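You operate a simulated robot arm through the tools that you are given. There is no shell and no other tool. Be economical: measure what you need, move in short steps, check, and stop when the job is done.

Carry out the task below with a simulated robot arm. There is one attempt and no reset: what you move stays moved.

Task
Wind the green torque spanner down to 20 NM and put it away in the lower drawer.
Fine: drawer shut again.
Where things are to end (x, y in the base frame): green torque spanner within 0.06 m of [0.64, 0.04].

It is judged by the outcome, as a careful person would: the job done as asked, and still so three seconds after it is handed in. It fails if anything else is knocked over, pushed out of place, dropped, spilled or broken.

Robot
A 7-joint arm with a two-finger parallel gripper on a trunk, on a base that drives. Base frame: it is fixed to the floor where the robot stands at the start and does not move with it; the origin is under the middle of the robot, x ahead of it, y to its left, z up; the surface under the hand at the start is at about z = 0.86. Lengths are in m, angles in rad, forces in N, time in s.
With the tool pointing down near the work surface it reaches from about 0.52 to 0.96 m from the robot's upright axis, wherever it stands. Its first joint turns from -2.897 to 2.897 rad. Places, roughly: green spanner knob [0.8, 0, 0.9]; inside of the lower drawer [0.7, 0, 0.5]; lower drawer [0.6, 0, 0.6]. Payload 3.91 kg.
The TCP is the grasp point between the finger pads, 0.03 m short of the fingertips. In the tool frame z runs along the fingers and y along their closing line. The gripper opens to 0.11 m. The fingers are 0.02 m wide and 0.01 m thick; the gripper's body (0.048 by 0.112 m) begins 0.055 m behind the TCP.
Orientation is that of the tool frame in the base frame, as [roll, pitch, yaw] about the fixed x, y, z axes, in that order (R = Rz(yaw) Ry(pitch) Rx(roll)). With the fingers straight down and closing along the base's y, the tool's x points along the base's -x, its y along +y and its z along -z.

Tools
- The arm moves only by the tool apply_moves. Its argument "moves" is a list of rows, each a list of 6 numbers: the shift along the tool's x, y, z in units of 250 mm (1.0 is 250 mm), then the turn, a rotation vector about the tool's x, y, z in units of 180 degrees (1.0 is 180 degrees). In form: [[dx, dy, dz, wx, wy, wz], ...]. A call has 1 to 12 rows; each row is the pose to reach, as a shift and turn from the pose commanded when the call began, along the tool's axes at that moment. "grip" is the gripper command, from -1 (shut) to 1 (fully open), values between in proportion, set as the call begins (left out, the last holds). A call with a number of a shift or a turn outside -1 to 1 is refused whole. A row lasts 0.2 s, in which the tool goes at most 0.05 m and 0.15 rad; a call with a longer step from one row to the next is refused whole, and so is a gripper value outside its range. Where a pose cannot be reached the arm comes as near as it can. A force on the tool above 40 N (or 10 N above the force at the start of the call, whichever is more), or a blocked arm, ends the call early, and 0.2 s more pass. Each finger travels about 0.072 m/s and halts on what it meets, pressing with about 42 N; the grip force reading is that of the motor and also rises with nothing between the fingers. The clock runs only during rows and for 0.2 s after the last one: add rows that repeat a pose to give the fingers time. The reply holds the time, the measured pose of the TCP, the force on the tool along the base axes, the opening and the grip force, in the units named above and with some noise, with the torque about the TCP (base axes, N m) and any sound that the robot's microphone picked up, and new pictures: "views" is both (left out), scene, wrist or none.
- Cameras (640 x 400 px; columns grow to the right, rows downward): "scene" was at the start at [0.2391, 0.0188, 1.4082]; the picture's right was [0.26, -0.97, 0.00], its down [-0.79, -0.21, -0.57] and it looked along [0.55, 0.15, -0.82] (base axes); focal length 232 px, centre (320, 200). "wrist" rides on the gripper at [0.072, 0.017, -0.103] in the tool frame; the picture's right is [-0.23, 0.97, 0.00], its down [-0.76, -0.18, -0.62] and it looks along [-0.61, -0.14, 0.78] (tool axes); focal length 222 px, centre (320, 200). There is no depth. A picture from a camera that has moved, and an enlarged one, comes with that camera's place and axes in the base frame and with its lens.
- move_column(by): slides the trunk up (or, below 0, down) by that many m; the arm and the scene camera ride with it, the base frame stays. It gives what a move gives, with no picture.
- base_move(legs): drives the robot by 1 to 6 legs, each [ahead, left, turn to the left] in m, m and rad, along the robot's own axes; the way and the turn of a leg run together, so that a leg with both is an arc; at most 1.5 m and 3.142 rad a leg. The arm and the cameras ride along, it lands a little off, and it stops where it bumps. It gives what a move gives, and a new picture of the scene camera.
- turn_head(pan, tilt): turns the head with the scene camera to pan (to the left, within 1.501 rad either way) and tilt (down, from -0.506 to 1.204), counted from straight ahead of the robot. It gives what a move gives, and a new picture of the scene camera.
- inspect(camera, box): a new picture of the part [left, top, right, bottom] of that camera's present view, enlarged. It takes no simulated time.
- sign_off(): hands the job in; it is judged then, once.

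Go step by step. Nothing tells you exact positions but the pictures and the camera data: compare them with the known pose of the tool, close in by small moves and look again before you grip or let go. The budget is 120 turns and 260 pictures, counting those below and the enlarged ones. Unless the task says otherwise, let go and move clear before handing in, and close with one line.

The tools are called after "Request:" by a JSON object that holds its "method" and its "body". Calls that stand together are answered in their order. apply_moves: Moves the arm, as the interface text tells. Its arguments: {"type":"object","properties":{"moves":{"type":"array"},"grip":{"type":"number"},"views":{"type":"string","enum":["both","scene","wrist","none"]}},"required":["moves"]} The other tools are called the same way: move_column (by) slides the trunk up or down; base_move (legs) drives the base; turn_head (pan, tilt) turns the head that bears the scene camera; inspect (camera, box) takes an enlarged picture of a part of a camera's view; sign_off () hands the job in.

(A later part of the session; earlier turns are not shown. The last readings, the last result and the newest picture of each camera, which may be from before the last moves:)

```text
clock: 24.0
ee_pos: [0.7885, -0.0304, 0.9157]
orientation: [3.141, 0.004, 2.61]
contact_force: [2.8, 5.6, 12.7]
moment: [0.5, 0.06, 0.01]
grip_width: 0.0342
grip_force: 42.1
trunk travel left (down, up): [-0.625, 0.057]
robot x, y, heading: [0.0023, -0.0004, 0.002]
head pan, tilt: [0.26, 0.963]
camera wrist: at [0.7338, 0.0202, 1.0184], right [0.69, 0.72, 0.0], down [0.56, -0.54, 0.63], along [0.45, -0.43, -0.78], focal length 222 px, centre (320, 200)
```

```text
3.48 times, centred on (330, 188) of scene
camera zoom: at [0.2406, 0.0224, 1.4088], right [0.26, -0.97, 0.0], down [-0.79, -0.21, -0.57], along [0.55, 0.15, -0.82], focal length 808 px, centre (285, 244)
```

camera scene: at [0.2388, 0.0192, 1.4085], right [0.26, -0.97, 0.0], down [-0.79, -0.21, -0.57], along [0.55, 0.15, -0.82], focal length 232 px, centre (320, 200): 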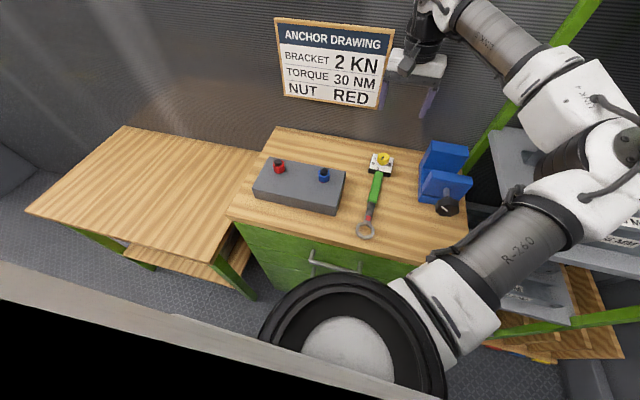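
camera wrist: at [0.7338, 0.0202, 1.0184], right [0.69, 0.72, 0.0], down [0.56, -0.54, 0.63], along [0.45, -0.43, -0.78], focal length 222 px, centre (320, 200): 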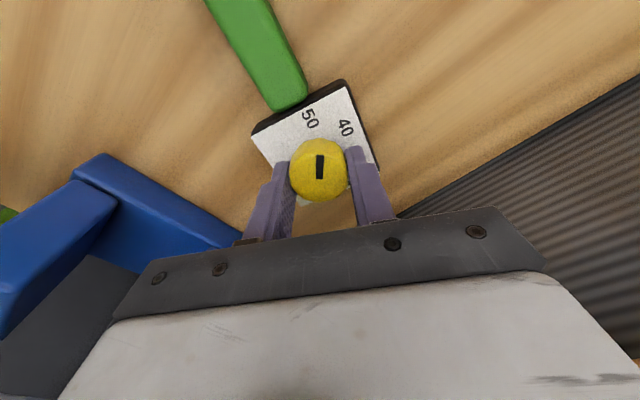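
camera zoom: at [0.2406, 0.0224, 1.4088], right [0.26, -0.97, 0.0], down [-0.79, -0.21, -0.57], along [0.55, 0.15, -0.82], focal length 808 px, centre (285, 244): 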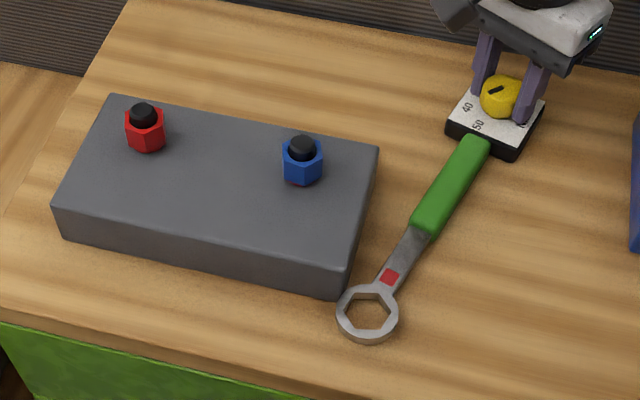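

It works: the knob now turns relative to the plate and the block has stayed put. I'll continue with a tiny lift to relieve the plate contact.

Request:
{"method": "apply_moves", "body": {"moves": [[0, 0, -0.006, 0, 0, 0.015], [0, 0, -0.006, 0, 0, 0.03], [0, 0, -0.006, 0, 0, 0.045], [0, 0, -0.006, 0, 0, 0.06], [0, 0, -0.006, 0, 0, 0.075], [0, 0, -0.006, 0, 0, 0.09], [0, 0, -0.006, 0, 0, 0.105], [0, 0, -0.006, 0, 0, 0.12], [0, 0, -0.006, 0, 0, 0.135], [0, 0, -0.006, 0, 0, 0.15], [0, 0, -0.006, 0, 0, 0.165], [0, 0, -0.006, 0, 0, 0.18]], "views": "wrist"}}

Request:
{"method": "inspect", "body": {"camera": "scene", "box": [240, 130, 420, 245]}}

```text
clock: 26.6
ee_pos: [0.771, -0.0441, 0.9206]
orientation: [3.137, -0.004, 2.017]
contact_force: [-0.3, 0.2, -4.9]
moment: [-0.07, -0.25, 0.01]
grip_width: 0.0341
grip_force: 42.5
trunk travel left (down, up): [-0.625, 0.057]
robot x, y, heading: [0.0006, -0.0004, 0.001]
head pan, tilt: [0.26, 0.963]
camera wrist: at [0.7549, 0.0277, 1.023], right [0.98, 0.22, 0.0], down [0.17, -0.77, 0.62], along [0.14, -0.6, -0.79], focal length 222 px, centre (320, 200)
```

wrist: 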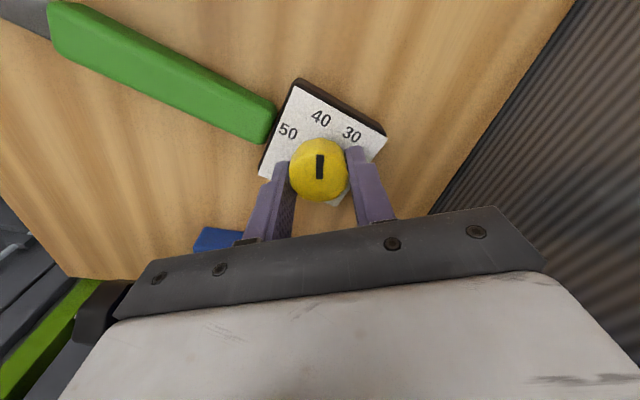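

```text
3.48 times, centred on (330, 188) of scene
camera zoom: at [0.22, 0.0216, 1.4108], right [0.26, -0.97, 0.01], down [-0.78, -0.21, -0.58], along [0.56, 0.14, -0.81], focal length 808 px, centre (285, 244)
```

zoom: 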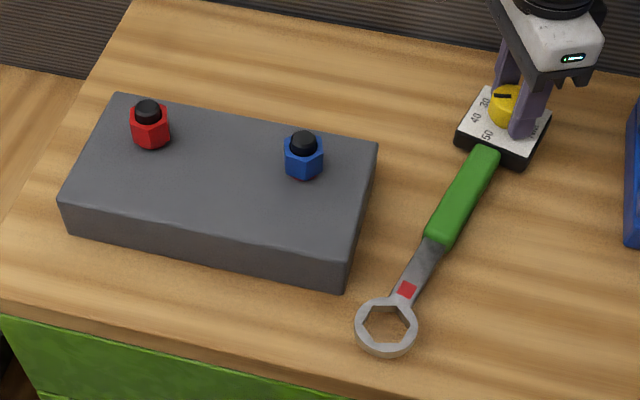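

The pointer is now near 40. I'll keep turning in the same way.

Request:
{"method": "apply_moves", "body": {"moves": [[0, 0, 0, 0, 0, 0.015], [0, 0, 0, 0, 0, 0.03], [0, 0, 0, 0, 0, 0.045], [0, 0, 0, 0, 0, 0.06], [0, 0, 0, 0, 0, 0.075], [0, 0, 0, 0, 0, 0.09], [0, 0, 0, 0, 0, 0.105], [0, 0, 0, 0, 0, 0.12], [0, 0, 0, 0, 0, 0.135], [0, 0, 0, 0, 0, 0.15], [0, 0, 0, 0, 0, 0.165], [0, 0, 0, 0, 0, 0.18]], "views": "wrist"}}

Request:
{"method": "inspect", "body": {"camera": "scene", "box": [240, 130, 420, 245]}}

```text
clock: 29.2
ee_pos: [0.7828, -0.0333, 0.9168]
orientation: [-3.14, 0.006, 1.474]
contact_force: [-0.3, 3.3, 2.9]
moment: [0.44, -0.24, 0.01]
grip_width: 0.0342
grip_force: 42.1
trunk travel left (down, up): [-0.625, 0.057]
robot x, y, heading: [0.002, -0.0006, 0.003]
head pan, tilt: [0.26, 0.963]
camera wrist: at [0.8076, 0.0372, 1.0182], right [0.95, -0.32, 0.0], down [-0.25, -0.74, 0.63], along [-0.2, -0.6, -0.78], focal length 222 px, centre (320, 200)
```

wrist: 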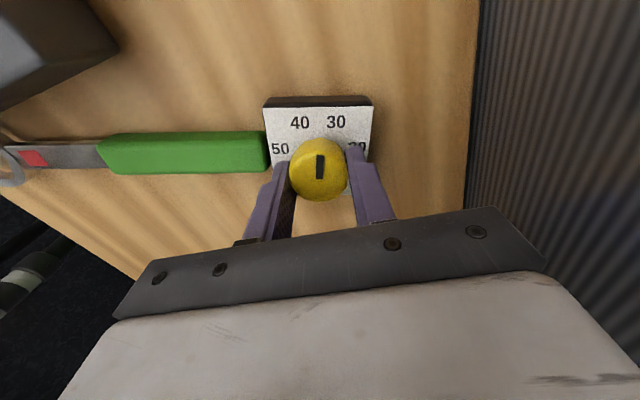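

```text
3.48 times, centred on (330, 188) of scene
camera zoom: at [0.2369, 0.0229, 1.4085], right [0.26, -0.97, 0.0], down [-0.79, -0.21, -0.57], along [0.55, 0.14, -0.82], focal length 808 px, centre (285, 244)
```

zoom: 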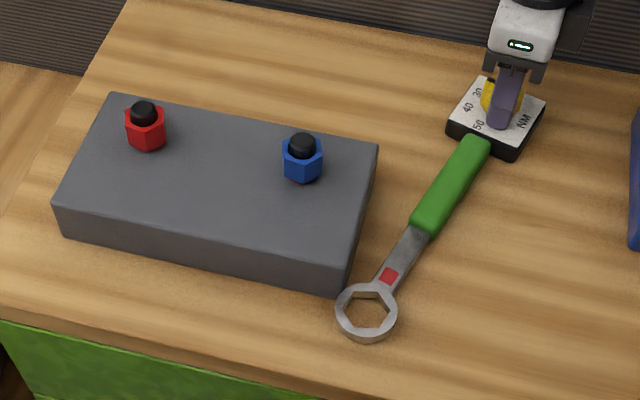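

The pointer is halfway between 40 and 30, so about 75° remains. I'll continue.

Request:
{"method": "apply_moves", "body": {"moves": [[0, 0, 0, 0, 0, 0.015], [0, 0, 0, 0, 0, 0.03], [0, 0, 0, 0, 0, 0.045], [0, 0, 0, 0, 0, 0.06], [0, 0, 0, 0, 0, 0.075], [0, 0, 0, 0, 0, 0.09], [0, 0, 0, 0, 0, 0.105], [0, 0, 0, 0, 0, 0.12], [0, 0, 0, 0, 0, 0.135], [0, 0, 0, 0, 0, 0.15], [0, 0, 0, 0, 0, 0.165], [0, 0, 0, 0, 0, 0.18]], "views": "wrist"}}

Request:
{"method": "inspect", "body": {"camera": "scene", "box": [240, 130, 420, 245]}}

```text
clock: 31.8
ee_pos: [0.783, -0.0361, 0.9151]
orientation: [3.141, 0.004, 0.907]
contact_force: [1.9, -0.7, -1.8]
moment: [-0.11, 0.08, 0.01]
grip_width: 0.0341
grip_force: 41.4
trunk travel left (down, up): [-0.625, 0.057]
robot x, y, heading: [-0.0017, 0.003, -0.001]
head pan, tilt: [0.26, 0.963]
camera wrist: at [0.8423, 0.0115, 1.0185], right [0.63, -0.78, 0.0], down [-0.61, -0.49, 0.63], along [-0.49, -0.39, -0.78], focal length 222 px, centre (320, 200)
```

wrist: 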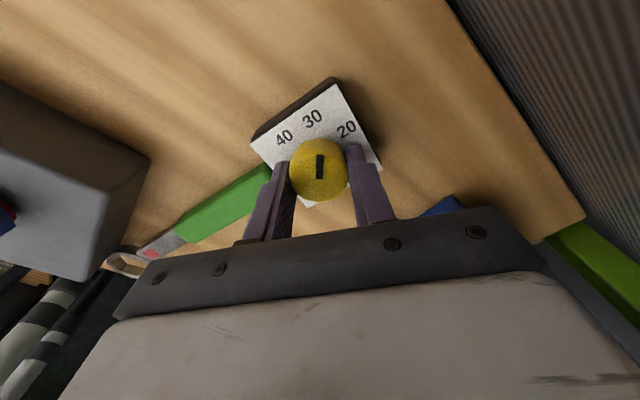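

```text
3.48 times, centred on (330, 188) of scene
camera zoom: at [0.2375, 0.0197, 1.4085], right [0.26, -0.97, 0.0], down [-0.79, -0.21, -0.57], along [0.55, 0.15, -0.82], focal length 808 px, centre (285, 244)
```

zoom: 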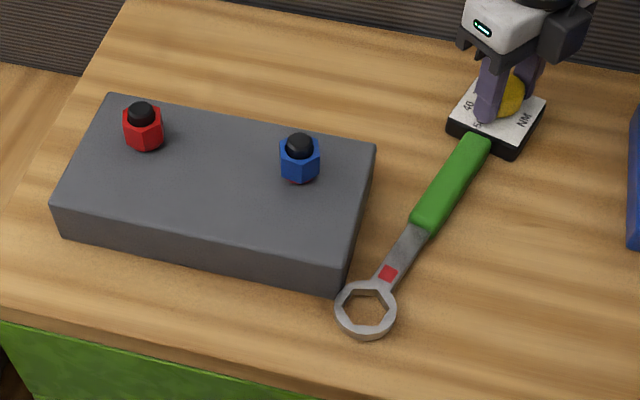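

The pointer is just past 30. I'll zoom in to measure the remaining angle.

Request:
{"method": "inspect", "body": {"camera": "wrist", "box": [240, 70, 400, 210]}}

```text
2.86 times, centred on (320, 140) of wrist
camera zoom: at [0.8423, 0.0115, 1.0185], right [0.63, -0.78, 0.0], down [-0.61, -0.49, 0.63], along [-0.49, -0.39, -0.78], focal length 635 px, centre (320, 371)
```

zoom: 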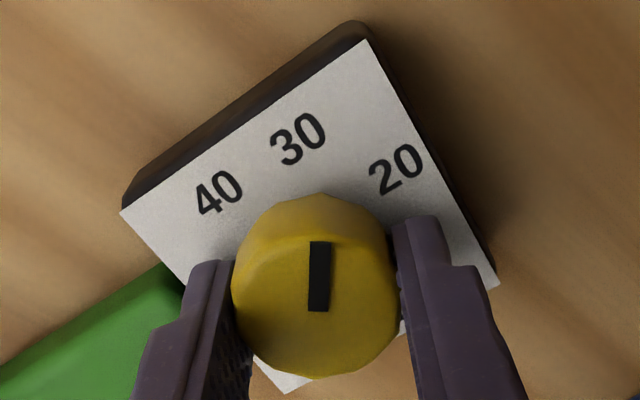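

About 40° remains to reach 20. I'll turn 36° and recheck.

Request:
{"method": "apply_moves", "body": {"moves": [[0, 0, 0, 0, 0, 0.0182], [0, 0, 0, 0, 0, 0.0364], [0, 0, 0, 0, 0, 0.0546], [0, 0, 0, 0, 0, 0.0728], [0, 0, 0, 0, 0, 0.091], [0, 0, 0, 0, 0, 0.109], [0, 0, 0, 0, 0, 0.127], [0, 0, 0, 0, 0, 0.146], [0, 0, 0, 0, 0, 0.164], [0, 0, 0, 0, 0, 0.182], [0, 0, 0, 0, 0, 0.2], [0, 0, 0, 0, 0, 0.2]], "views": "none"}}

Request:
{"method": "inspect", "body": {"camera": "scene", "box": [240, 130, 420, 245]}}

Request:
{"method": "inspect", "body": {"camera": "wrist", "box": [240, 70, 400, 210]}}

```text
clock: 34.4
ee_pos: [0.7862, -0.0367, 0.9169]
orientation: [3.138, 0.002, 0.283]
contact_force: [3.5, 1.3, 5.7]
moment: [0.13, 0.65, -0.04]
grip_width: 0.034
grip_force: 41.7
trunk travel left (down, up): [-0.625, 0.057]
robot x, y, heading: [-0.0029, -0.0012, 0.003]
head pan, tilt: [0.26, 0.963]
```

```text
3.48 times, centred on (330, 188) of scene
camera zoom: at [0.2387, 0.0196, 1.4083], right [0.26, -0.97, 0.0], down [-0.79, -0.21, -0.57], along [0.55, 0.15, -0.82], focal length 808 px, centre (285, 244)
```

zoom: 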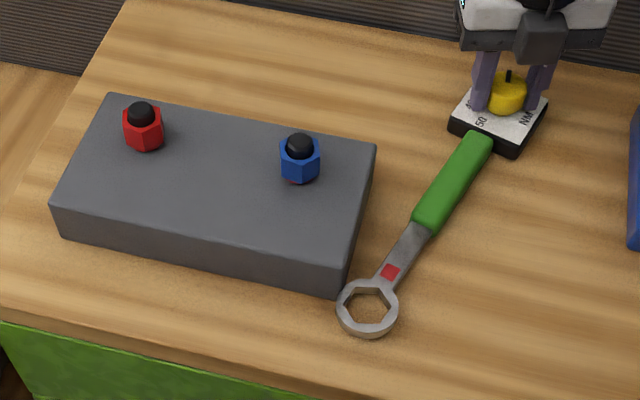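

```text
2.86 times, centred on (320, 140) of wrist
camera zoom: at [0.8601, -0.0314, 1.0186], right [0.05, -1.0, 0.0], down [-0.78, -0.04, 0.62], along [-0.62, -0.03, -0.78], focal length 635 px, centre (320, 371)
```

zoom: 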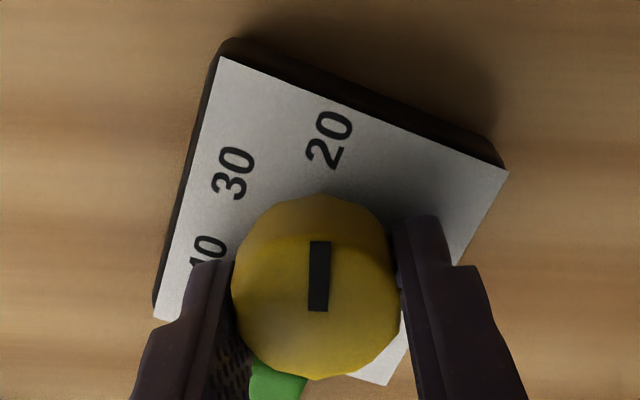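

About 5° more brings the mark onto 20.

Request:
{"method": "apply_moves", "body": {"moves": [[0, 0, 0, 0, 0, 0.013], [0, 0, 0, 0, 0, 0.026], [0, 0, 0, 0, 0, 0.026], [0, 0, 0, 0, 0, 0.026]], "views": "none"}}

Request:
{"method": "inspect", "body": {"camera": "wrist", "box": [240, 70, 400, 210]}}

```text
clock: 35.4
ee_pos: [0.7856, -0.0355, 0.9164]
orientation: [3.141, 0.001, 0.198]
contact_force: [3.6, -5.2, 6.2]
moment: [0.07, -0.62, 0.51]
grip_width: 0.0342
grip_force: 41.6
trunk travel left (down, up): [-0.625, 0.057]
robot x, y, heading: [0.0037, 0.0008, -0.001]
head pan, tilt: [0.26, 0.963]
```

```text
2.86 times, centred on (320, 140) of wrist
camera zoom: at [0.8594, -0.0371, 1.0186], right [-0.03, -1.0, 0.0], down [-0.78, 0.02, 0.62], along [-0.62, 0.02, -0.78], focal length 635 px, centre (320, 371)
```

zoom: 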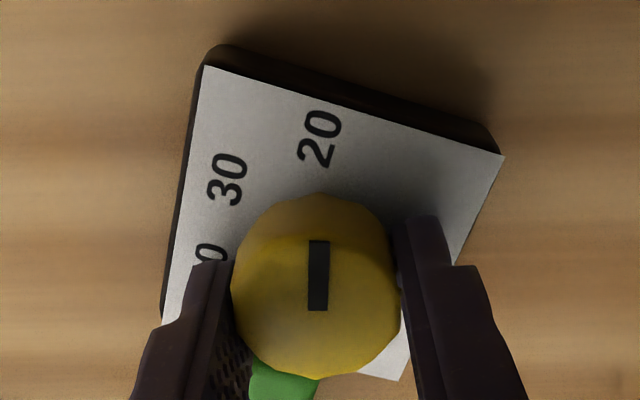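

The mark is aligned with 20. I'll release, lift and check from above.

Request:
{"method": "apply_moves", "body": {"moves": [[0, 0, 0, 0, 0, 0], [0, 0, 0, 0, 0, 0], [0, 0, 0, 0, 0, 0], [0, 0, -0.12, 0, 0, 0], [0, 0, -0.3, 0, 0, 0], [0, 0, -0.45, 0, 0, 0], [0, 0, -0.6, 0, 0, 0], [0, 0, -0.6, 0, 0, 0]], "grip": 0.3}}

Request:
{"method": "inspect", "body": {"camera": "scene", "box": [250, 130, 420, 245]}}

Request:
{"method": "inspect", "body": {"camera": "wrist", "box": [240, 20, 400, 150]}}

```text
clock: 37.2
ee_pos: [0.7857, -0.0349, 1.068]
orientation: [3.141, 0.003, 0.2]
contact_force: [0.5, -0.2, 0.6]
moment: [0.01, 0.0, 0.02]
grip_width: 0.0715
grip_force: 0.0
trunk travel left (down, up): [-0.625, 0.057]
robot x, y, heading: [0.0013, 0.0002, -0.001]
head pan, tilt: [0.26, 0.963]
camera scene: at [0.2391, 0.0196, 1.4082], right [0.26, -0.97, 0.0], down [-0.79, -0.21, -0.57], along [0.55, 0.15, -0.82], focal length 232 px, centre (320, 200)
camera wrist: at [0.8592, -0.0368, 1.171], right [-0.03, -1.0, 0.0], down [-0.78, 0.02, 0.62], along [-0.62, 0.02, -0.78], focal length 222 px, centre (320, 200)
```

scene: 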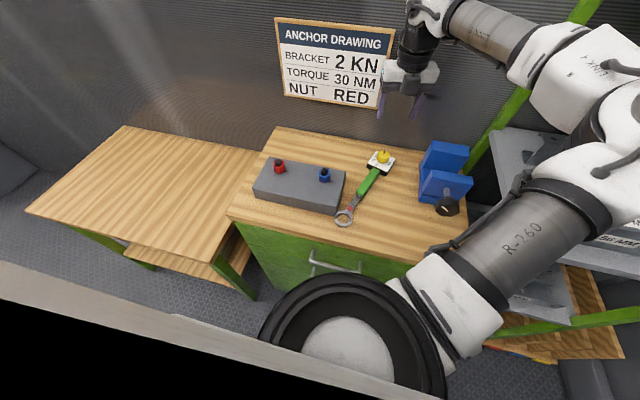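
wrist: 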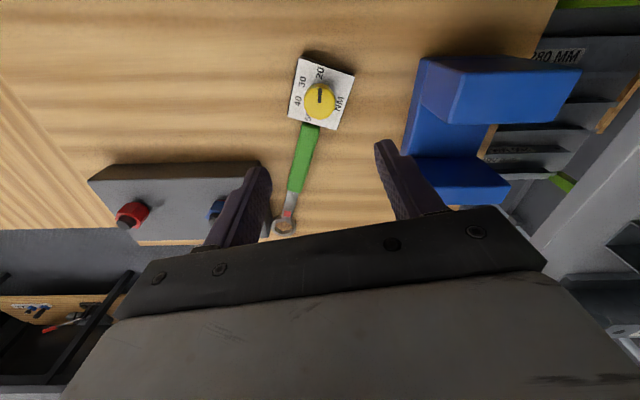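

```text
3.48 times, centred on (335, 188) of scene
camera zoom: at [0.2391, 0.0196, 1.4082], right [0.26, -0.97, 0.0], down [-0.79, -0.21, -0.57], along [0.55, 0.15, -0.82], focal length 808 px, centre (268, 244)
```

zoom: 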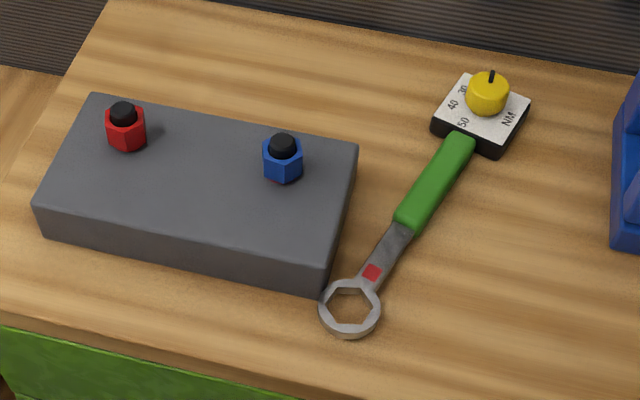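

```text
3.08 times, centred on (320, 85) of wrist
camera zoom: at [0.8592, -0.0368, 1.171], right [-0.03, -1.0, 0.0], down [-0.78, 0.02, 0.62], along [-0.62, 0.02, -0.78], focal length 684 px, centre (320, 554)
```

zoom: 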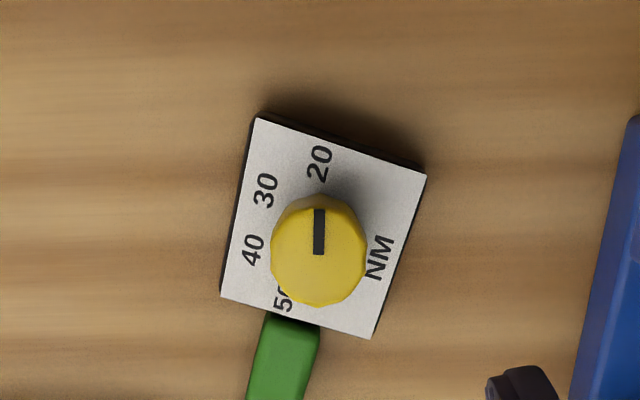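

The dial reads 20, with the spanner free. Next I'll unwind the wrist to a natural yaw for gripping the spanner across its handle, then look at the drawers.

Request:
{"method": "apply_moves", "body": {"moves": [[0, 0, 0, 0, 0, -0.045], [0, 0, 0, 0, 0, -0.09], [0, 0, 0, 0, 0, -0.135], [0, 0, 0, 0, 0, -0.18], [0, 0, 0, 0, 0, -0.225], [0, 0, 0, 0, 0, -0.27], [0, 0, 0, 0, 0, -0.315], [0, 0, 0, 0, 0, -0.36], [0, 0, 0, 0, 0, -0.405], [0, 0, 0, 0, 0, -0.45]], "views": "none"}}

Request:
{"method": "apply_moves", "body": {"moves": [[0, 0, 0, 0, 0, -0.043], [0, 0, 0, 0, 0, -0.086], [0, 0, 0, 0, 0, -0.129], [0, 0, 0, 0, 0, -0.172], [0, 0, 0, 0, 0, -0.215], [0, 0, 0, 0, 0, -0.258], [0, 0, 0, 0, 0, -0.301], [0, 0, 0, 0, 0, -0.344], [0, 0, 0, 0, 0, -0.387], [0, 0, 0, 0, 0, -0.387]], "views": "none"}}

Request:
{"method": "base_move", "body": {"legs": [[-0.6, 0, 0]]}}

```text
clock: 39.4
ee_pos: [0.7852, -0.0336, 1.0646]
orientation: [-3.137, 0.002, 1.618]
contact_force: [-0.1, -0.3, -0.4]
moment: [0.02, 0.0, -0.01]
grip_width: 0.0712
grip_force: 0.0
trunk travel left (down, up): [-0.625, 0.057]
robot x, y, heading: [-0.0022, 0.0004, 0.006]
head pan, tilt: [0.26, 0.963]
```

```text
clock: 41.6
ee_pos: [0.786, -0.0344, 1.065]
orientation: [-3.138, 0.0, 2.833]
contact_force: [0.2, 0.1, 0.3]
moment: [0.01, 0.02, -0.02]
grip_width: 0.0717
grip_force: 0.2
trunk travel left (down, up): [-0.625, 0.057]
robot x, y, heading: [0.0003, 0.0009, 0.001]
head pan, tilt: [0.26, 0.963]
```

```text
clock: 44.4
ee_pos: [0.2919, -0.0353, 1.0647]
orientation: [-3.138, -0.001, 2.831]
contact_force: [1.2, 0.2, -0.3]
moment: [-0.02, 0.05, -0.01]
grip_width: 0.0713
grip_force: 0.1
trunk travel left (down, up): [-0.625, 0.057]
robot x, y, heading: [-0.4938, -0.0027, 0.001]
head pan, tilt: [0.26, 0.963]
stopped in leg 1: the robot was blocked; the commanded pose is now the measured one
camera scene: at [-0.255, 0.0185, 1.4077], right [0.26, -0.97, 0.0], down [-0.79, -0.21, -0.57], along [0.55, 0.15, -0.82], focal length 232 px, centre (320, 200)
```

scene: 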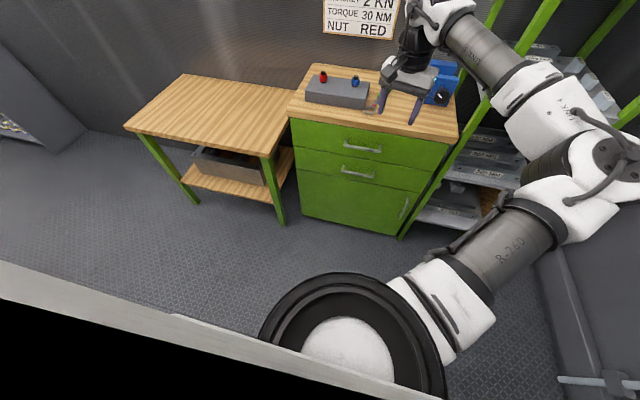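

The base stopped against something behind, so I won't push there again. The cabinet shows an upper drawer, a lower drawer and a cupboard door below. I'll zoom in.

Request:
{"method": "inspect", "body": {"camera": "scene", "box": [280, 90, 460, 245]}}

Request:
{"method": "turn_head", "body": {"pan": 0.0, "tilt": 0.75}}

```text
2.58 times, centred on (370, 168) of scene
camera zoom: at [-0.255, 0.0185, 1.4077], right [0.26, -0.97, 0.0], down [-0.79, -0.21, -0.57], along [0.55, 0.15, -0.82], focal length 599 px, centre (191, 284)
```

zoom: 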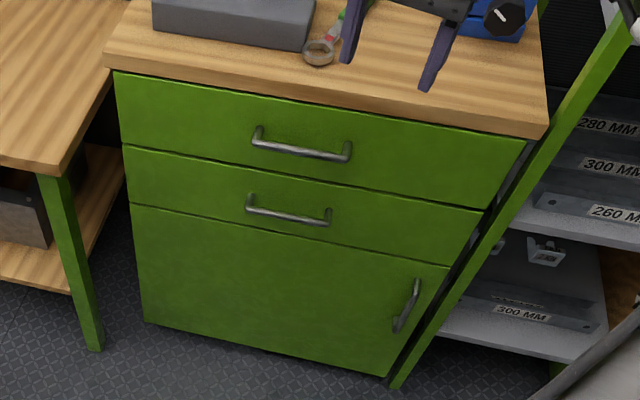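

```text
clock: 45.2
ee_pos: [0.2898, -0.0353, 1.066]
orientation: [-3.139, 0.002, 2.832]
contact_force: [-0.1, 0.1, -0.5]
moment: [0.0, -0.01, 0.04]
grip_width: 0.0715
grip_force: 0.0
trunk travel left (down, up): [-0.625, 0.057]
robot x, y, heading: [-0.4956, 0.0015, 0.002]
head pan, tilt: [0.0, 0.75]
camera scene: at [-0.2437, 0.0003, 1.4247], right [0.0, -1.0, 0.0], down [-0.68, 0.0, -0.73], along [0.73, 0.0, -0.68], focal length 232 px, centre (320, 200)
```

scene: 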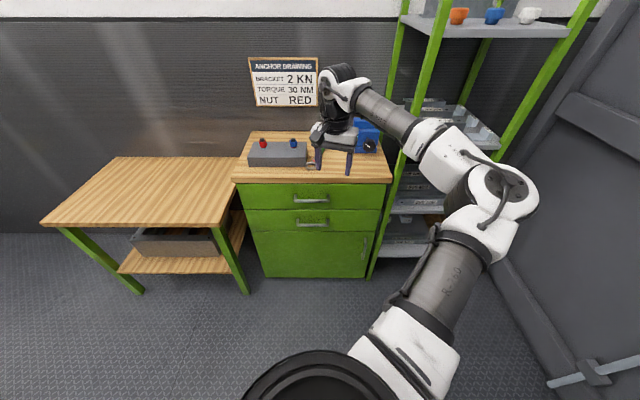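

Lower drawer handle: bar about (0.445, 0.03, 0.624). I'll grip it with the hand pointing forward and the fingers closing vertically. First I'll turn the hand to that attitude here in free space.

Request:
{"method": "apply_moves", "body": {"moves": [[0, 0, 0, 0, 0, 0.045], [0, 0, 0, 0, 0, 0.09], [0, 0, 0, 0, 0, 0.135], [0, 0, 0, 0, 0, 0.18], [0, 0, 0, 0, 0, 0.225], [0, 0, 0, 0, 0, 0.27], [0, 0, 0, 0, 0, 0.315], [0, 0, 0, 0, 0, 0.36], [0, 0, 0, 0, 0, 0.401], [0, 0, 0, 0, 0, 0.401]], "views": "none"}}

Request:
{"method": "apply_moves", "body": {"moves": [[0, 0, 0, -0.0455, 0, 0], [0, 0, 0, -0.091, 0, 0], [0, 0, 0, -0.1365, 0, 0], [0, 0, 0, -0.182, 0, 0], [0, 0, 0, -0.2275, 0, 0], [0, 0, 0, -0.273, 0, 0], [0, 0, 0, -0.3185, 0, 0], [0, 0, 0, -0.364, 0, 0], [0, 0, 0, -0.4095, 0, 0], [0, 0, 0, -0.455, 0, 0], [0, 0, 0, -0.5, 0, 0], [0, 0, 0, -0.5, 0, 0]], "views": "scene"}}

```text
clock: 47.4
ee_pos: [0.2884, -0.0348, 1.0656]
orientation: [3.141, 0.003, 1.57]
contact_force: [-0.3, 0.3, -0.1]
moment: [0.02, 0.02, -0.03]
grip_width: 0.0715
grip_force: 0.0
trunk travel left (down, up): [-0.625, 0.057]
robot x, y, heading: [-0.493, 0.0016, 0.0]
head pan, tilt: [0.0, 0.75]
```

```text
clock: 50.0
ee_pos: [0.2898, -0.0354, 1.0657]
orientation: [1.807, 0.004, 1.57]
contact_force: [-0.2, 0.0, -0.6]
moment: [-0.01, 0.02, -0.02]
grip_width: 0.0717
grip_force: 0.0
out of reach, approached as far as the arm can: row 10, 11, 12
trunk travel left (down, up): [-0.625, 0.057]
robot x, y, heading: [-0.4959, 0.0005, -0.001]
head pan, tilt: [0.0, 0.75]
camera scene: at [-0.2441, 0.0003, 1.4248], right [0.0, -1.0, 0.0], down [-0.68, 0.0, -0.73], along [0.73, 0.0, -0.68], focal length 232 px, centre (320, 200)
```

scene: 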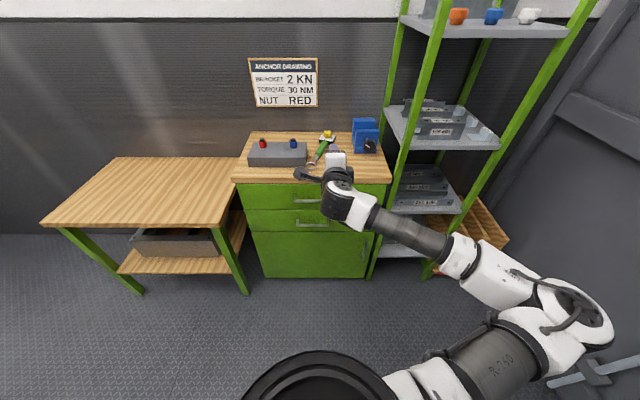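

The hand points forward, 13° down, which is good enough. I'll lower the trunk in steps.

Request:
{"method": "move_column", "body": {"by": -0.2}}

Request:
{"method": "turn_head", "body": {"pan": 0.0, "tilt": 0.6}}

```text
clock: 52.2
ee_pos: [0.2885, -0.0362, 0.8672]
orientation: [1.807, 0.005, 1.572]
contact_force: [0.7, -0.2, -0.1]
moment: [-0.01, -0.04, -0.01]
grip_width: 0.0714
grip_force: 0.0
trunk travel left (down, up): [-0.425, 0.257]
robot x, y, heading: [-0.495, -0.0021, -0.0]
head pan, tilt: [0.0, 0.75]
```

```text
clock: 52.9
ee_pos: [0.2892, -0.0358, 0.8685]
orientation: [1.806, 0.004, 1.571]
contact_force: [-0.8, 0.3, -0.6]
moment: [0.02, 0.0, 0.0]
grip_width: 0.0715
grip_force: 0.0
trunk travel left (down, up): [-0.425, 0.257]
robot x, y, heading: [-0.4976, -0.0018, 0.001]
head pan, tilt: [0.0, 0.6]
camera scene: at [-0.2385, 0.0002, 1.2376], right [0.0, -1.0, 0.0], down [-0.57, 0.0, -0.82], along [0.82, 0.0, -0.57], focal length 232 px, centre (320, 200)
```

scene: 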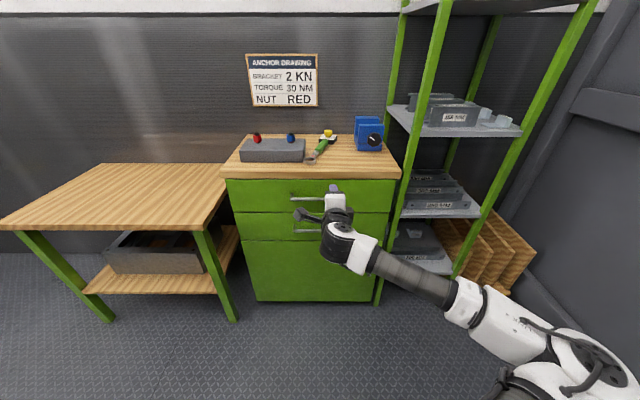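

Clear so far. I'll lower another 0.22 m.

Request:
{"method": "move_column", "body": {"by": -0.22}}

Request:
{"method": "turn_head", "body": {"pan": 0.0, "tilt": 0.5}}

Request:
{"method": "inspect", "body": {"camera": "scene", "box": [230, 120, 410, 235]}}

Request:
{"method": "inspect", "body": {"camera": "wrist", "box": [0, 0, 640, 400]}}

```text
clock: 55.2
ee_pos: [0.2881, -0.0356, 0.6466]
orientation: [1.807, 0.006, 1.572]
contact_force: [0.4, 0.5, -0.6]
moment: [0.01, 0.03, 0.02]
grip_width: 0.0714
grip_force: 0.2
trunk travel left (down, up): [-0.205, 0.477]
robot x, y, heading: [-0.4964, -0.004, -0.002]
head pan, tilt: [0.0, 0.6]
```

```text
clock: 55.9
ee_pos: [0.2885, -0.036, 0.6469]
orientation: [1.809, 0.003, 1.571]
contact_force: [0.2, 0.1, -0.4]
moment: [0.01, 0.01, 0.0]
grip_width: 0.0715
grip_force: 0.1
trunk travel left (down, up): [-0.205, 0.477]
robot x, y, heading: [-0.4984, -0.0004, -0.001]
head pan, tilt: [0.0, 0.499]
camera scene: at [-0.2359, 0.0002, 1.0267], right [0.0, -1.0, 0.0], down [-0.48, 0.0, -0.88], along [0.88, 0.0, -0.48], focal length 232 px, centre (320, 200)
```

scene: 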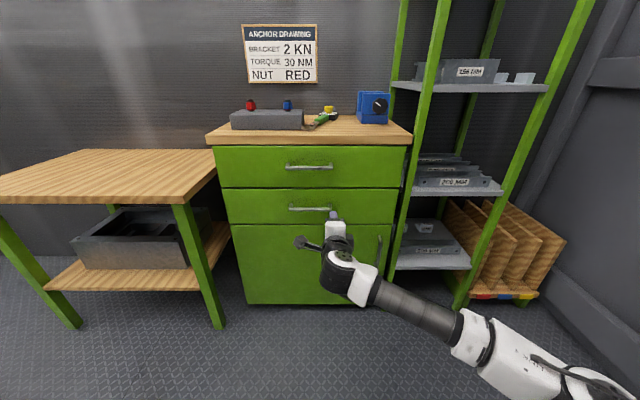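

```text
3.48 times, centred on (320, 178) of scene
camera zoom: at [-0.2359, 0.0002, 1.0267], right [0.0, -1.0, 0.0], down [-0.48, 0.0, -0.88], along [0.88, 0.0, -0.48], focal length 808 px, centre (320, 278)
```

zoom: 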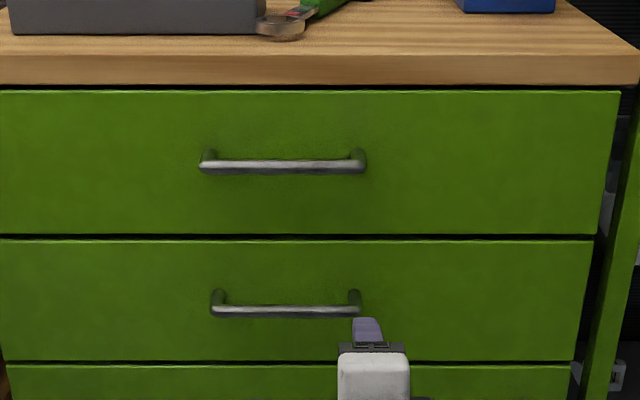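

```text
1.00 times, centred on (320, 200) of wrist (not enlarged: the box is as wide or as high as the picture)
camera zoom: at [0.1926, 0.0369, 0.6863], right [0.23, -0.22, 0.95], down [-0.65, -0.76, -0.03], along [0.73, -0.61, -0.32], focal length 222 px, centre (320, 200)
```

zoom: 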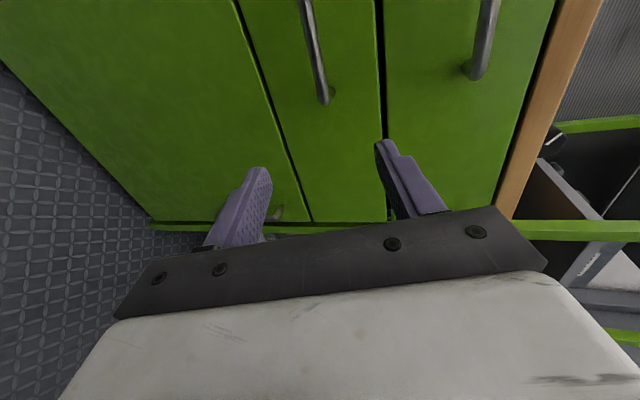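

The handle bar triangulates to (0.455, 0.034, 0.612). I'll align y and z with the arm, then drive forward 0.13 m.

Request:
{"method": "apply_moves", "body": {"moves": [[0.09, -0.045, 0.011, 0, 0, 0], [0.18, -0.09, 0.022, 0, 0, 0], [0.264, -0.136, 0.033, 0, 0, 0], [0.264, -0.136, 0.033, 0, 0, 0]], "views": "none"}}

Request:
{"method": "base_move", "body": {"legs": [[0.12, 0, 0]]}}

Request:
{"method": "inspect", "body": {"camera": "wrist", "box": [0, 0, 640, 400]}}

Request:
{"method": "inspect", "body": {"camera": "scene", "box": [230, 150, 410, 265]}}

```text
clock: 56.9
ee_pos: [0.2884, -0.0361, 0.6472]
orientation: [1.806, 0.004, 1.571]
contact_force: [-0.6, 0.4, 0.1]
moment: [0.0, -0.02, -0.03]
grip_width: 0.0713
grip_force: 0.0
out of reach, approached as far as the arm can: row 1, 2, 3, 4
trunk travel left (down, up): [-0.205, 0.477]
robot x, y, heading: [-0.4978, -0.0006, 0.002]
head pan, tilt: [0.0, 0.499]
```

```text
clock: 58.1
ee_pos: [0.4065, -0.0314, 0.6449]
orientation: [1.806, 0.002, 1.574]
contact_force: [0.4, -1.2, 0.6]
moment: [-0.02, -0.01, 0.02]
grip_width: 0.0717
grip_force: 0.0
trunk travel left (down, up): [-0.205, 0.477]
robot x, y, heading: [-0.3823, -0.0004, 0.007]
head pan, tilt: [0.0, 0.499]
camera scene: at [-0.1171, 0.0018, 1.0268], right [0.01, -1.0, 0.0], down [-0.48, 0.0, -0.88], along [0.88, 0.01, -0.48], focal length 232 px, centre (320, 200)
```

scene: 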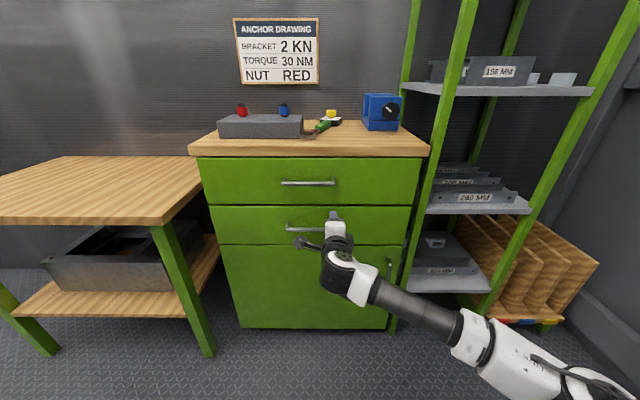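

```text
1.00 times, centred on (320, 200) of wrist (not enlarged: the box is as wide or as high as the picture)
camera zoom: at [0.3113, 0.0402, 0.6864], right [0.23, -0.22, 0.95], down [-0.64, -0.76, -0.03], along [0.73, -0.6, -0.32], focal length 222 px, centre (320, 200)
```

zoom: 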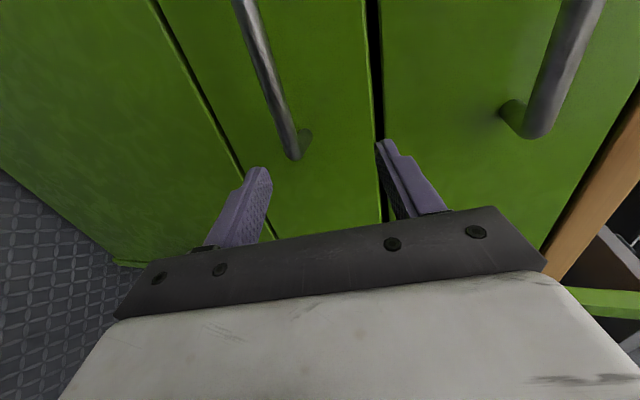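

```text
3.48 times, centred on (320, 208) of scene
camera zoom: at [-0.1171, 0.0018, 1.0268], right [0.01, -1.0, 0.0], down [-0.48, 0.0, -0.88], along [0.88, 0.01, -0.48], focal length 808 px, centre (320, 174)
```

zoom: 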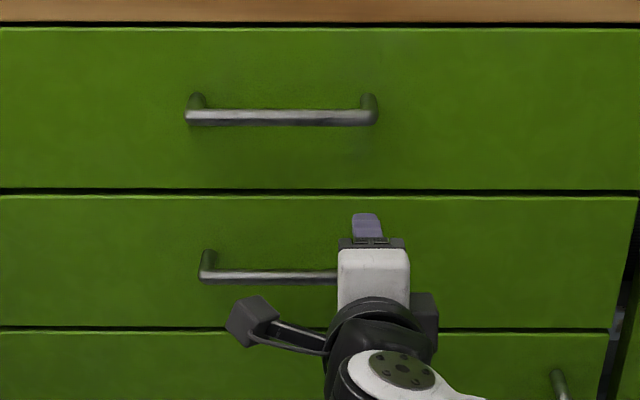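

The arm is at its joint limits in this attitude, so I'll use base and trunk to align instead: back a little, left 0.065 m, down 0.035 m.

Request:
{"method": "base_move", "body": {"legs": [[-0.05, 0, 0], [0, 0.065, 0]]}}

Request:
{"method": "move_column", "body": {"by": -0.034}}

Request:
{"method": "inspect", "body": {"camera": "wrist", "box": [0, 0, 640, 400]}}

```text
clock: 59.8
ee_pos: [0.3575, 0.0318, 0.6467]
orientation: [1.806, 0.004, 1.575]
contact_force: [-0.5, 0.6, 1.2]
moment: [0.03, -0.02, 0.02]
grip_width: 0.0716
grip_force: 0.1
trunk travel left (down, up): [-0.205, 0.477]
robot x, y, heading: [-0.4288, 0.0645, 0.008]
head pan, tilt: [0.0, 0.499]
camera scene: at [-0.168, 0.065, 1.0268], right [0.01, -1.0, 0.0], down [-0.48, 0.0, -0.88], along [0.88, 0.01, -0.48], focal length 232 px, centre (320, 200)
```

scene: 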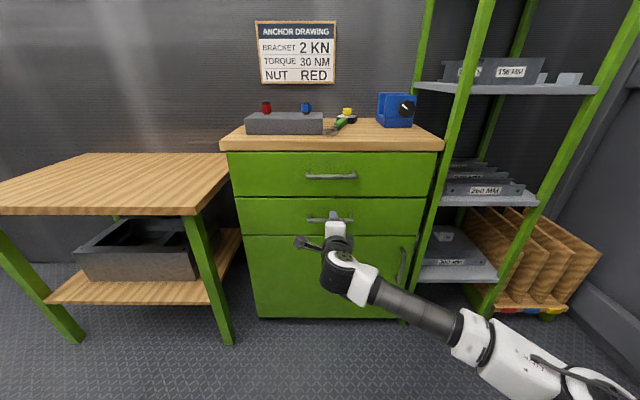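

```text
clock: 60.6
ee_pos: [0.3573, 0.0313, 0.6117]
orientation: [1.805, 0.003, 1.575]
contact_force: [0.0, -1.0, 0.0]
moment: [0.02, 0.0, 0.01]
grip_width: 0.0713
grip_force: 0.0
trunk travel left (down, up): [-0.171, 0.511]
robot x, y, heading: [-0.4263, 0.0656, 0.007]
head pan, tilt: [0.0, 0.499]
```

```text
1.00 times, centred on (320, 200) of wrist (not enlarged: the box is as wide or as high as the picture)
camera zoom: at [0.2603, 0.1038, 0.6524], right [0.23, -0.22, 0.95], down [-0.64, -0.76, -0.03], along [0.73, -0.6, -0.32], focal length 222 px, centre (320, 200)
```

zoom: 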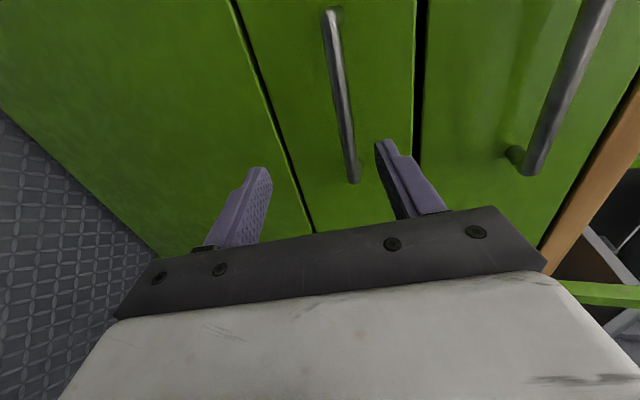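

The bar lies right on the approach line, between the fingers. I'll drive forward 0.085 m and close.

Request:
{"method": "base_move", "body": {"legs": [[0.085, 0, 0]]}}

Request:
{"method": "inspect", "body": {"camera": "wrist", "box": [0, 0, 640, 400]}}

```text
clock: 61.7
ee_pos: [0.4403, 0.0299, 0.6136]
orientation: [1.807, 0.004, 1.572]
contact_force: [-0.2, -0.1, 0.8]
moment: [0.02, -0.02, 0.01]
grip_width: 0.0716
grip_force: 0.1
trunk travel left (down, up): [-0.171, 0.511]
robot x, y, heading: [-0.3441, 0.0604, 0.0]
head pan, tilt: [0.0, 0.499]
camera scene: at [-0.0844, 0.0646, 0.9928], right [0.0, -1.0, 0.0], down [-0.48, 0.0, -0.88], along [0.88, 0.0, -0.48], focal length 232 px, centre (320, 200)
```

scene: 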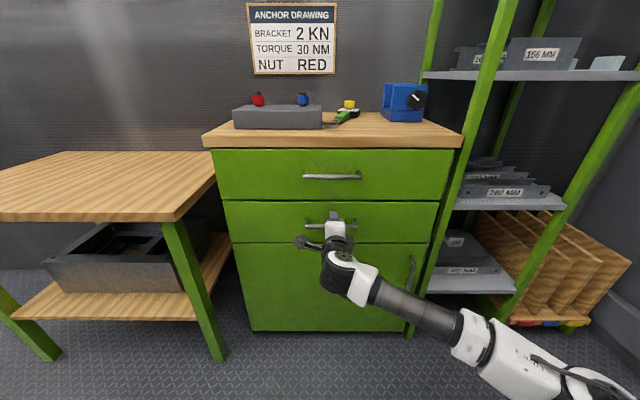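

```text
1.00 times, centred on (320, 200) of wrist (not enlarged: the box is as wide or as high as the picture)
camera zoom: at [0.3441, 0.1019, 0.6524], right [0.23, -0.22, 0.95], down [-0.65, -0.76, -0.03], along [0.73, -0.61, -0.32], focal length 222 px, centre (320, 200)
```

zoom: 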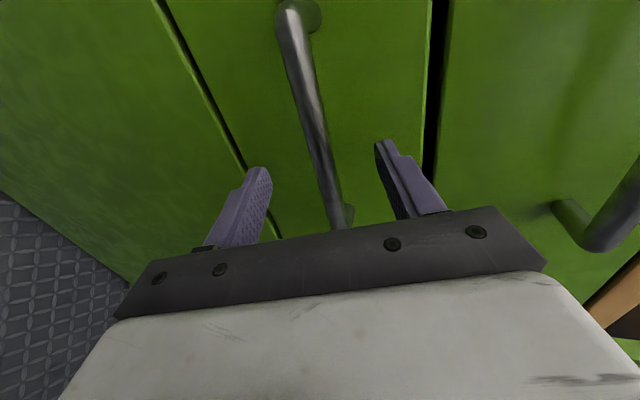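

The bar is between the fingers. I'll close on it.

Request:
{"method": "apply_moves", "body": {"moves": [[0, 0, 0, 0, 0, 0], [0, 0, 0, 0, 0, 0], [0, 0, 0, 0, 0, 0], [0, 0, 0, 0, 0, 0], [0, 0, 0, 0, 0, 0]], "grip": -0.95, "views": "wrist"}}

```text
clock: 62.9
ee_pos: [0.4388, 0.0296, 0.6163]
orientation: [1.799, 0.004, 1.573]
contact_force: [3.8, 0.8, 24.0]
moment: [0.19, -0.52, -0.04]
grip_width: 0.0137
grip_force: 45.0
trunk travel left (down, up): [-0.171, 0.511]
robot x, y, heading: [-0.3444, 0.0602, -0.0]
head pan, tilt: [0.0, 0.499]
camera wrist: at [0.3435, 0.1018, 0.6554], right [0.22, -0.22, 0.95], down [-0.65, -0.76, -0.03], along [0.73, -0.61, -0.31], focal length 222 px, centre (320, 200)
```

wrist: 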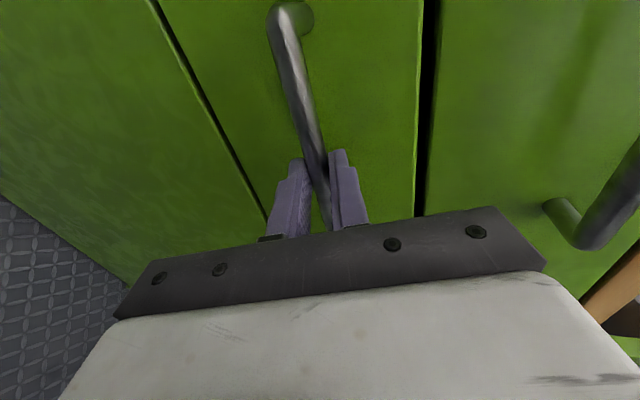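

Gripped. I'll relieve the vertical strain slightly and pull the drawer by driving back 0.13 m.

Request:
{"method": "move_column", "body": {"by": 0.004}}

Request:
{"method": "base_move", "body": {"legs": [[-0.13, 0, 0]]}}

```text
clock: 63.4
ee_pos: [0.4405, 0.0295, 0.6168]
orientation: [1.806, 0.001, 1.572]
contact_force: [3.3, -1.4, 10.6]
moment: [0.13, -0.17, 0.03]
grip_width: 0.0135
grip_force: 44.8
trunk travel left (down, up): [-0.175, 0.507]
robot x, y, heading: [-0.3461, 0.0634, 0.005]
head pan, tilt: [0.0, 0.499]
```

```text
clock: 64.7
ee_pos: [0.3092, 0.0302, 0.617]
orientation: [1.806, 0.001, 1.573]
contact_force: [-0.4, 1.0, 2.7]
moment: [0.09, -0.06, -0.38]
grip_width: 0.0136
grip_force: 44.9
trunk travel left (down, up): [-0.175, 0.507]
robot x, y, heading: [-0.4738, 0.0659, 0.007]
head pan, tilt: [0.0, 0.499]
camera scene: at [-0.2151, 0.0642, 0.9968], right [0.0, -1.0, 0.0], down [-0.48, 0.0, -0.88], along [0.88, 0.0, -0.48], focal length 232 px, centre (320, 200)
```

scene: 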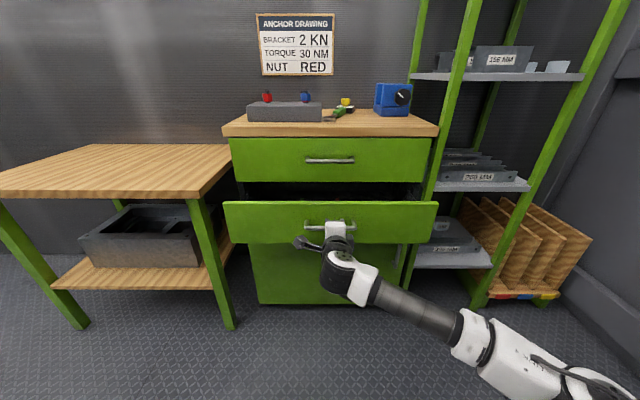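

The drawer slides open easily (0.13 m). I'll try pulling further with the arm.

Request:
{"method": "apply_moves", "body": {"moves": [[0, -0.0117, -0.0486, 0, 0, 0], [0, -0.0235, -0.097, 0, 0, 0], [0, -0.035, -0.146, 0, 0, 0], [0, -0.047, -0.194, 0, 0, 0], [0, -0.0585, -0.243, 0, 0, 0], [0, -0.07, -0.292, 0, 0, 0], [0, -0.082, -0.34, 0, 0, 0], [0, -0.094, -0.389, 0, 0, 0]], "views": "scene"}}

```text
clock: 66.5
ee_pos: [0.2349, 0.0303, 0.6161]
orientation: [1.806, 0.001, 1.577]
contact_force: [-0.3, 19.9, -1.2]
moment: [0.25, 0.02, 0.0]
grip_width: 0.0136
grip_force: 44.7
out of reach, approached as far as the arm can: row 7, 8
trunk travel left (down, up): [-0.175, 0.507]
robot x, y, heading: [-0.4758, 0.0602, 0.001]
head pan, tilt: [0.0, 0.499]
camera scene: at [-0.2149, 0.065, 0.9967], right [0.0, -1.0, 0.0], down [-0.48, 0.0, -0.88], along [0.88, 0.0, -0.48], focal length 232 px, centre (320, 200)
```

scene: 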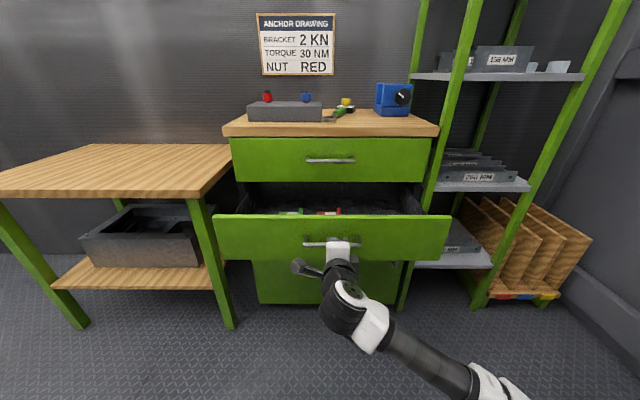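

The drawer is open about 0.205 m and there are already items inside. I'll zoom in on them.

Request:
{"method": "inspect", "body": {"camera": "scene", "box": [210, 170, 460, 270]}}

Request:
{"method": "base_move", "body": {"legs": [[-0.015, 0, 0]]}}

```text
2.56 times, centred on (335, 220) of scene
camera zoom: at [-0.2149, 0.065, 0.9967], right [0.0, -1.0, 0.0], down [-0.48, 0.0, -0.88], along [0.88, 0.0, -0.48], focal length 594 px, centre (282, 149)
```

zoom: 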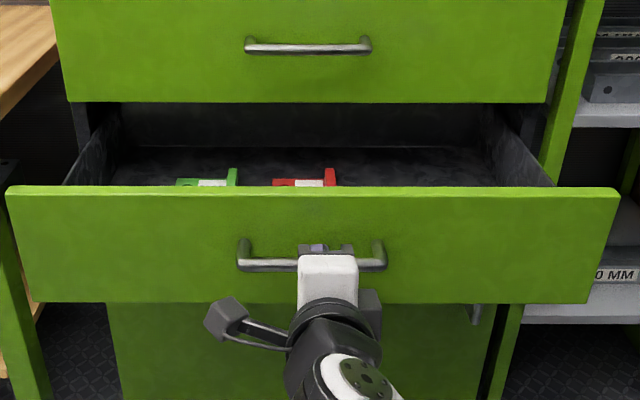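

```text
clock: 67.3
ee_pos: [0.2194, 0.0296, 0.6162]
orientation: [1.808, 0.001, 1.58]
contact_force: [-0.9, 28.4, -3.0]
moment: [0.31, 0.07, 0.22]
grip_width: 0.0138
grip_force: 45.2
trunk travel left (down, up): [-0.175, 0.507]
robot x, y, heading: [-0.4888, 0.0651, -0.001]
head pan, tilt: [0.0, 0.499]
camera scene: at [-0.2297, 0.0651, 0.9967], right [0.0, -1.0, 0.0], down [-0.48, 0.0, -0.88], along [0.88, 0.0, -0.48], focal length 232 px, centre (320, 200)
```

scene: 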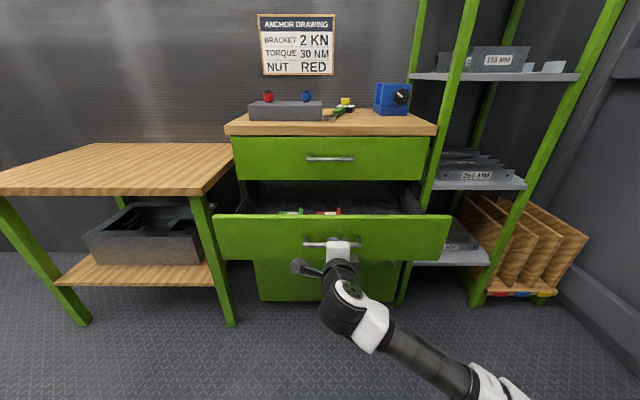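

The drawer is open about 0.22 m. There's little room behind, so I'll open the fingers and slide off the bar sideways by strafing left.

Request:
{"method": "apply_moves", "body": {"moves": [[0, 0, 0, 0, 0, 0], [0, 0, 0, 0, 0, 0], [0, 0, 0, 0, 0, 0], [0, 0, 0, 0, 0, 0]], "grip": 0.3, "views": "wrist"}}

```text
clock: 68.3
ee_pos: [0.2209, 0.0286, 0.6149]
orientation: [1.806, 0.001, 1.579]
contact_force: [0.3, 0.4, -0.6]
moment: [0.02, 0.0, 0.0]
grip_width: 0.0715
grip_force: 0.0
trunk travel left (down, up): [-0.175, 0.507]
robot x, y, heading: [-0.4891, 0.0634, 0.006]
head pan, tilt: [0.0, 0.499]
camera wrist: at [0.1232, 0.1006, 0.6565], right [0.23, -0.22, 0.95], down [-0.64, -0.77, -0.03], along [0.73, -0.6, -0.32], focal length 222 px, centre (320, 200)
```

wrist: 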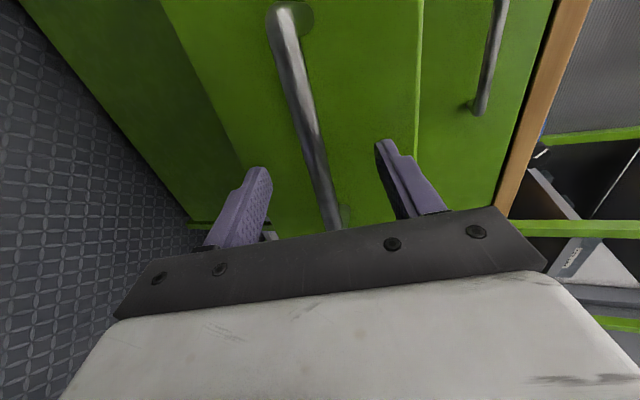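

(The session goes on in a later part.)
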